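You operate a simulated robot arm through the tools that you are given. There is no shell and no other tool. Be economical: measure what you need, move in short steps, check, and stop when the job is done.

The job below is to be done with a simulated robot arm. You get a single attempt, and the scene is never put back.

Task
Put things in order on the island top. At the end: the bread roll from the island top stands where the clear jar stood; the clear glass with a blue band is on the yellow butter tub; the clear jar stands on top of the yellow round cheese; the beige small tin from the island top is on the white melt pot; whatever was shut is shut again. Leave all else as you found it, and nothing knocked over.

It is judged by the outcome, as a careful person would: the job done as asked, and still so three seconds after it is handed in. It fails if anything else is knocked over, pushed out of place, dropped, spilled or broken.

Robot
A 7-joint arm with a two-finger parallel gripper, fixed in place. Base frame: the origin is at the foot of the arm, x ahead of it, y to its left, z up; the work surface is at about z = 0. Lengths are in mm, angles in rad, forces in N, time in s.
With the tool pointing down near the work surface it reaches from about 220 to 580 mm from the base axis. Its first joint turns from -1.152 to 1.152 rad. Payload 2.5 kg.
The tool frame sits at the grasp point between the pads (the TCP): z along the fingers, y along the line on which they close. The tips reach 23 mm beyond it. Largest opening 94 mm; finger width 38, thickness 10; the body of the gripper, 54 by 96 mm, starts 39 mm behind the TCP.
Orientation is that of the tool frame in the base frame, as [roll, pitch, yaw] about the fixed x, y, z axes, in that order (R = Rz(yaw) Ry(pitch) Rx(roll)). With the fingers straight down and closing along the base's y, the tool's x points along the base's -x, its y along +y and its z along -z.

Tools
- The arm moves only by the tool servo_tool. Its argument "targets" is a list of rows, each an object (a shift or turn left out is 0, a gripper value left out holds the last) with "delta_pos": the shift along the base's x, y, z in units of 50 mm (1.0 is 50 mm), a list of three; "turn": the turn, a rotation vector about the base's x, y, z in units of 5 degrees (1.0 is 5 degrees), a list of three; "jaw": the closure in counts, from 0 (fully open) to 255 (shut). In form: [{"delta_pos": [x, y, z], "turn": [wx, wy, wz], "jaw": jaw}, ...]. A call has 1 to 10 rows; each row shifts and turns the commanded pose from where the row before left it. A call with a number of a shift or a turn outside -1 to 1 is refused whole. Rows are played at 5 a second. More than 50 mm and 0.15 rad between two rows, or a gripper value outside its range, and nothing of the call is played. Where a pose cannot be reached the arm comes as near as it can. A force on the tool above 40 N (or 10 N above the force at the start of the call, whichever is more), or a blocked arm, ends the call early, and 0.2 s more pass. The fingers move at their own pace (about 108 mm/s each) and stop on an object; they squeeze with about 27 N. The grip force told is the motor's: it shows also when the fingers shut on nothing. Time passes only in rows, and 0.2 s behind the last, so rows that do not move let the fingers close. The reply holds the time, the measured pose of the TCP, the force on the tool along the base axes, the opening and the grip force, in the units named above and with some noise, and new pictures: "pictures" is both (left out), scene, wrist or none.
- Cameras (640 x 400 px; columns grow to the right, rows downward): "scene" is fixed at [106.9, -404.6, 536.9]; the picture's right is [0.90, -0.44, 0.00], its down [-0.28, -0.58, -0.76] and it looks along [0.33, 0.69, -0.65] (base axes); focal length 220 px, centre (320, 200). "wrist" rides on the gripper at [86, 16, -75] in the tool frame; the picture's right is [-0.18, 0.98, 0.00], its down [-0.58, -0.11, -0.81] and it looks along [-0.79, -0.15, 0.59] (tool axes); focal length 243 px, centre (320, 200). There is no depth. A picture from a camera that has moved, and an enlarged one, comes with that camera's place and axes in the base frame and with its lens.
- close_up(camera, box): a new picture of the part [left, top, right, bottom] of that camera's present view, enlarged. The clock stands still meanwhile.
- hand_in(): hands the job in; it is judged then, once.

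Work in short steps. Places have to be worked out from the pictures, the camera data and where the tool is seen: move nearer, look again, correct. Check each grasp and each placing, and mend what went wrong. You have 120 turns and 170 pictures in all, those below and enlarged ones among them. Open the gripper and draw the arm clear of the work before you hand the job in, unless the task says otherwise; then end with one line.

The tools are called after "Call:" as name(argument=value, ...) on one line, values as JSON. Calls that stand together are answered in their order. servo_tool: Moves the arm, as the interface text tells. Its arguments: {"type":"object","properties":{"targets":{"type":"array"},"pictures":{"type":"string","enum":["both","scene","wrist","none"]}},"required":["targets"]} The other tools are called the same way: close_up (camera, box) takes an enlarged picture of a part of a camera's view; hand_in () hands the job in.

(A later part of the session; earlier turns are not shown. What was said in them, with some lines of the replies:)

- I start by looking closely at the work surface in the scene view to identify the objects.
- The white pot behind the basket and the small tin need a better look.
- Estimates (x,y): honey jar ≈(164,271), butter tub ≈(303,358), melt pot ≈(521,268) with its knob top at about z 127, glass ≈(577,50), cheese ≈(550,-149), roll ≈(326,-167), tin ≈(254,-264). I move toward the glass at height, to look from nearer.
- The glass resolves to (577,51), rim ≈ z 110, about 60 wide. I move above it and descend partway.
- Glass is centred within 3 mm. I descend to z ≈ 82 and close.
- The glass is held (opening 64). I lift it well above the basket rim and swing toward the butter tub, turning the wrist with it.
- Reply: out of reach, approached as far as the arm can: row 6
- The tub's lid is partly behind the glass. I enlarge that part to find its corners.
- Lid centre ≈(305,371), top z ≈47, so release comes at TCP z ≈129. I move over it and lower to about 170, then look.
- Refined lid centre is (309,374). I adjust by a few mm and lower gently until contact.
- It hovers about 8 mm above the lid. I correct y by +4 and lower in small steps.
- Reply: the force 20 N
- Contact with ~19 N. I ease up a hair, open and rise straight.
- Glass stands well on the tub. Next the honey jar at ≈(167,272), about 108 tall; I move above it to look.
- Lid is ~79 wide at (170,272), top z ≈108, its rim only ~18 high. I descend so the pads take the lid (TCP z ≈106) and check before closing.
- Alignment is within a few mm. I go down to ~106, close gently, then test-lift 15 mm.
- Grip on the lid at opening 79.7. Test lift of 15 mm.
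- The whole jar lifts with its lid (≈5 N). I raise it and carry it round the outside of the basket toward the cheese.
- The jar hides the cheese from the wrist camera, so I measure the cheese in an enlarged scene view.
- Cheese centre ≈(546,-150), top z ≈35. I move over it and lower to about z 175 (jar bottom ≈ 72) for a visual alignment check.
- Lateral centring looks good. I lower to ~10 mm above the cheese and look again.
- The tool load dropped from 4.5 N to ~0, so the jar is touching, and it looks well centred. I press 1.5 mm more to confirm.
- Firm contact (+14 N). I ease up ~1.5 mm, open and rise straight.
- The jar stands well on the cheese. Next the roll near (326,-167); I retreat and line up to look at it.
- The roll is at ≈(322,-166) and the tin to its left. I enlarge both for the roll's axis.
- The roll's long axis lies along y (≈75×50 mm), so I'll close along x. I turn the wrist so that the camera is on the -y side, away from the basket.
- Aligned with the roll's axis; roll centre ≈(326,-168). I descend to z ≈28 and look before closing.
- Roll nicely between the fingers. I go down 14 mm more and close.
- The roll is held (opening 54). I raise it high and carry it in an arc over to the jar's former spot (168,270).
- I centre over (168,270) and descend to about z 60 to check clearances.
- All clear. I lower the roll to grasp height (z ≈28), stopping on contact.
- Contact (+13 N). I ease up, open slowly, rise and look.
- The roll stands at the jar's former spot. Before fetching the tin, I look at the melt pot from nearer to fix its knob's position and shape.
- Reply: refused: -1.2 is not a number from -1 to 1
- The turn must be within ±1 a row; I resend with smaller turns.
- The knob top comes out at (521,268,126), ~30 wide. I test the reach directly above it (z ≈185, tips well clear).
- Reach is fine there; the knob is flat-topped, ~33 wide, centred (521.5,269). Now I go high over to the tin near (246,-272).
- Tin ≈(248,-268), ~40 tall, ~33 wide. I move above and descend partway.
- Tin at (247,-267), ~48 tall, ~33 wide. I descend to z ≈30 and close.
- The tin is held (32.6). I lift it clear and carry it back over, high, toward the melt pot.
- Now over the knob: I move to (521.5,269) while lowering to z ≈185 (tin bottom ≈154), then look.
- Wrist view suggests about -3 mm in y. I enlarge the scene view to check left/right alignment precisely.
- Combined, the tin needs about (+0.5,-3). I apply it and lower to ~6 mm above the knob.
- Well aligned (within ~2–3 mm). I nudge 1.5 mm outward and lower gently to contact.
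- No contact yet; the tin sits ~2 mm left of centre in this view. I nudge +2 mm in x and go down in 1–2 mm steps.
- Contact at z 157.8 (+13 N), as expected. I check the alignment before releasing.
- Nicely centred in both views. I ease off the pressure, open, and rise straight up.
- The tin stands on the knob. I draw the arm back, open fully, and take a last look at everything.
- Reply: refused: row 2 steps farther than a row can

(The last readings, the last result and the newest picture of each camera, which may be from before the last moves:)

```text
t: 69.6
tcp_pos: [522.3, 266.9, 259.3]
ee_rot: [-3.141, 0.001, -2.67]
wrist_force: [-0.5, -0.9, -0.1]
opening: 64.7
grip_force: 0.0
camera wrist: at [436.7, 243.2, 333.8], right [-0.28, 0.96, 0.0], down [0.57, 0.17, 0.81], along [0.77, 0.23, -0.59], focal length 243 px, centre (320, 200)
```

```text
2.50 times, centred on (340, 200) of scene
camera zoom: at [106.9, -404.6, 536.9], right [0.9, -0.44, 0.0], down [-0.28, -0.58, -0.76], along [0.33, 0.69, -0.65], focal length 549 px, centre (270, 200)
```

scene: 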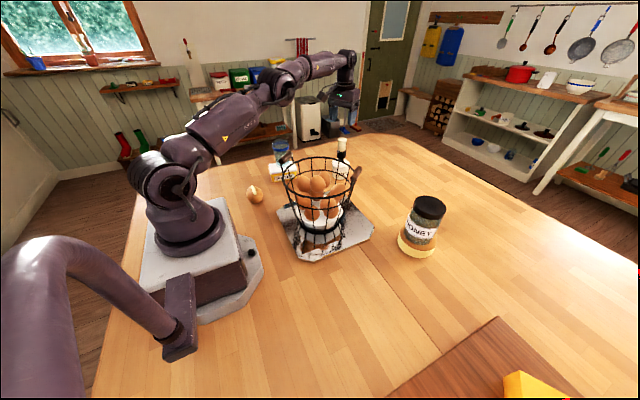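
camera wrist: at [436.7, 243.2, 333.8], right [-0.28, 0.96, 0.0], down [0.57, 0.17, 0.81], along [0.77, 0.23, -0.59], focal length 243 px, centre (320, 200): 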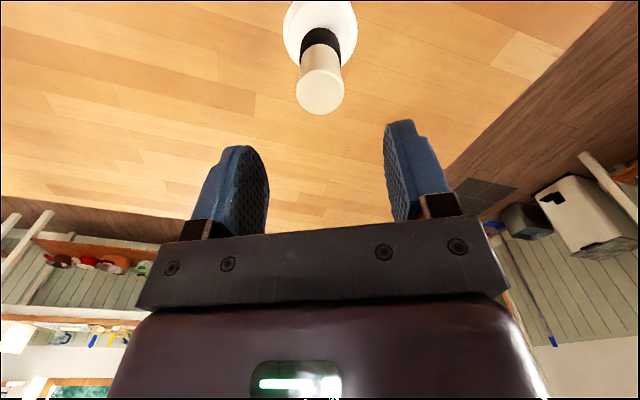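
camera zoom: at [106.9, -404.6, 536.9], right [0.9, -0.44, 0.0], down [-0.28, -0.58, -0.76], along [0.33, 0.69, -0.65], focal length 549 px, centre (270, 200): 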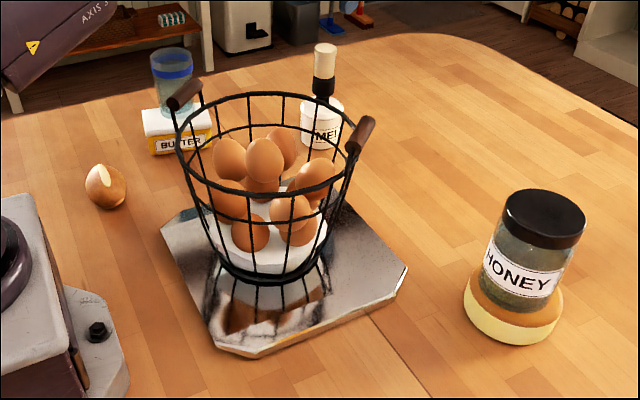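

The step was too long; all objects look right. I retreat with shorter rows.

Call:
servo_tool(targets=[{"delta_pos": [-0.4, -0.2, 0.5], "jaw": 0}, {"delta_pos": [-0.6, -0.3, 0.5]}, {"delta_pos": [-0.6, -0.3, 0.5]}, {"delta_pos": [-0.6, -0.3, 0.4]}, {"delta_pos": [-0.6, -0.3, 0.2]}, {"delta_pos": [0, 0, 0]}, {"delta_pos": [0, 0, 0]}], pictures="scene")

Call:
close_up(camera="scene", box=[220, 120, 460, 280])

```text
t: 71.2
tcp_pos: [383.7, 196.1, 365.9]
ee_rot: [3.141, 0.0, -2.67]
wrist_force: [-0.2, 0.1, 0.4]
opening: 94.0
grip_force: 0.1
```

scene: 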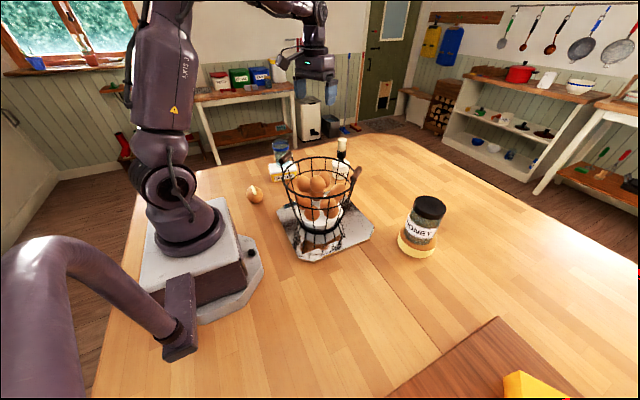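

```text
2.50 times, centred on (340, 200) of scene
camera zoom: at [106.9, -404.6, 536.9], right [0.9, -0.44, 0.0], down [-0.28, -0.58, -0.76], along [0.33, 0.69, -0.65], focal length 549 px, centre (270, 200)
```

zoom: 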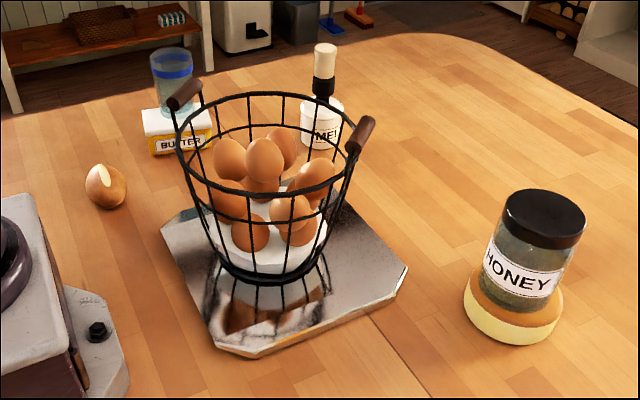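

Everything is in place, the gripper is open and the arm is clear; I hand in.

Call:
hand_in()

```text
The job is handed in.
```

The job is handed in: the glass is on the butter tub, the honey jar is on the cheese, the roll is on the jar's old spot, and the tin is on the melt pot's lid knob. Nothing had to be opened, and the last picture showed nothing else out of place.
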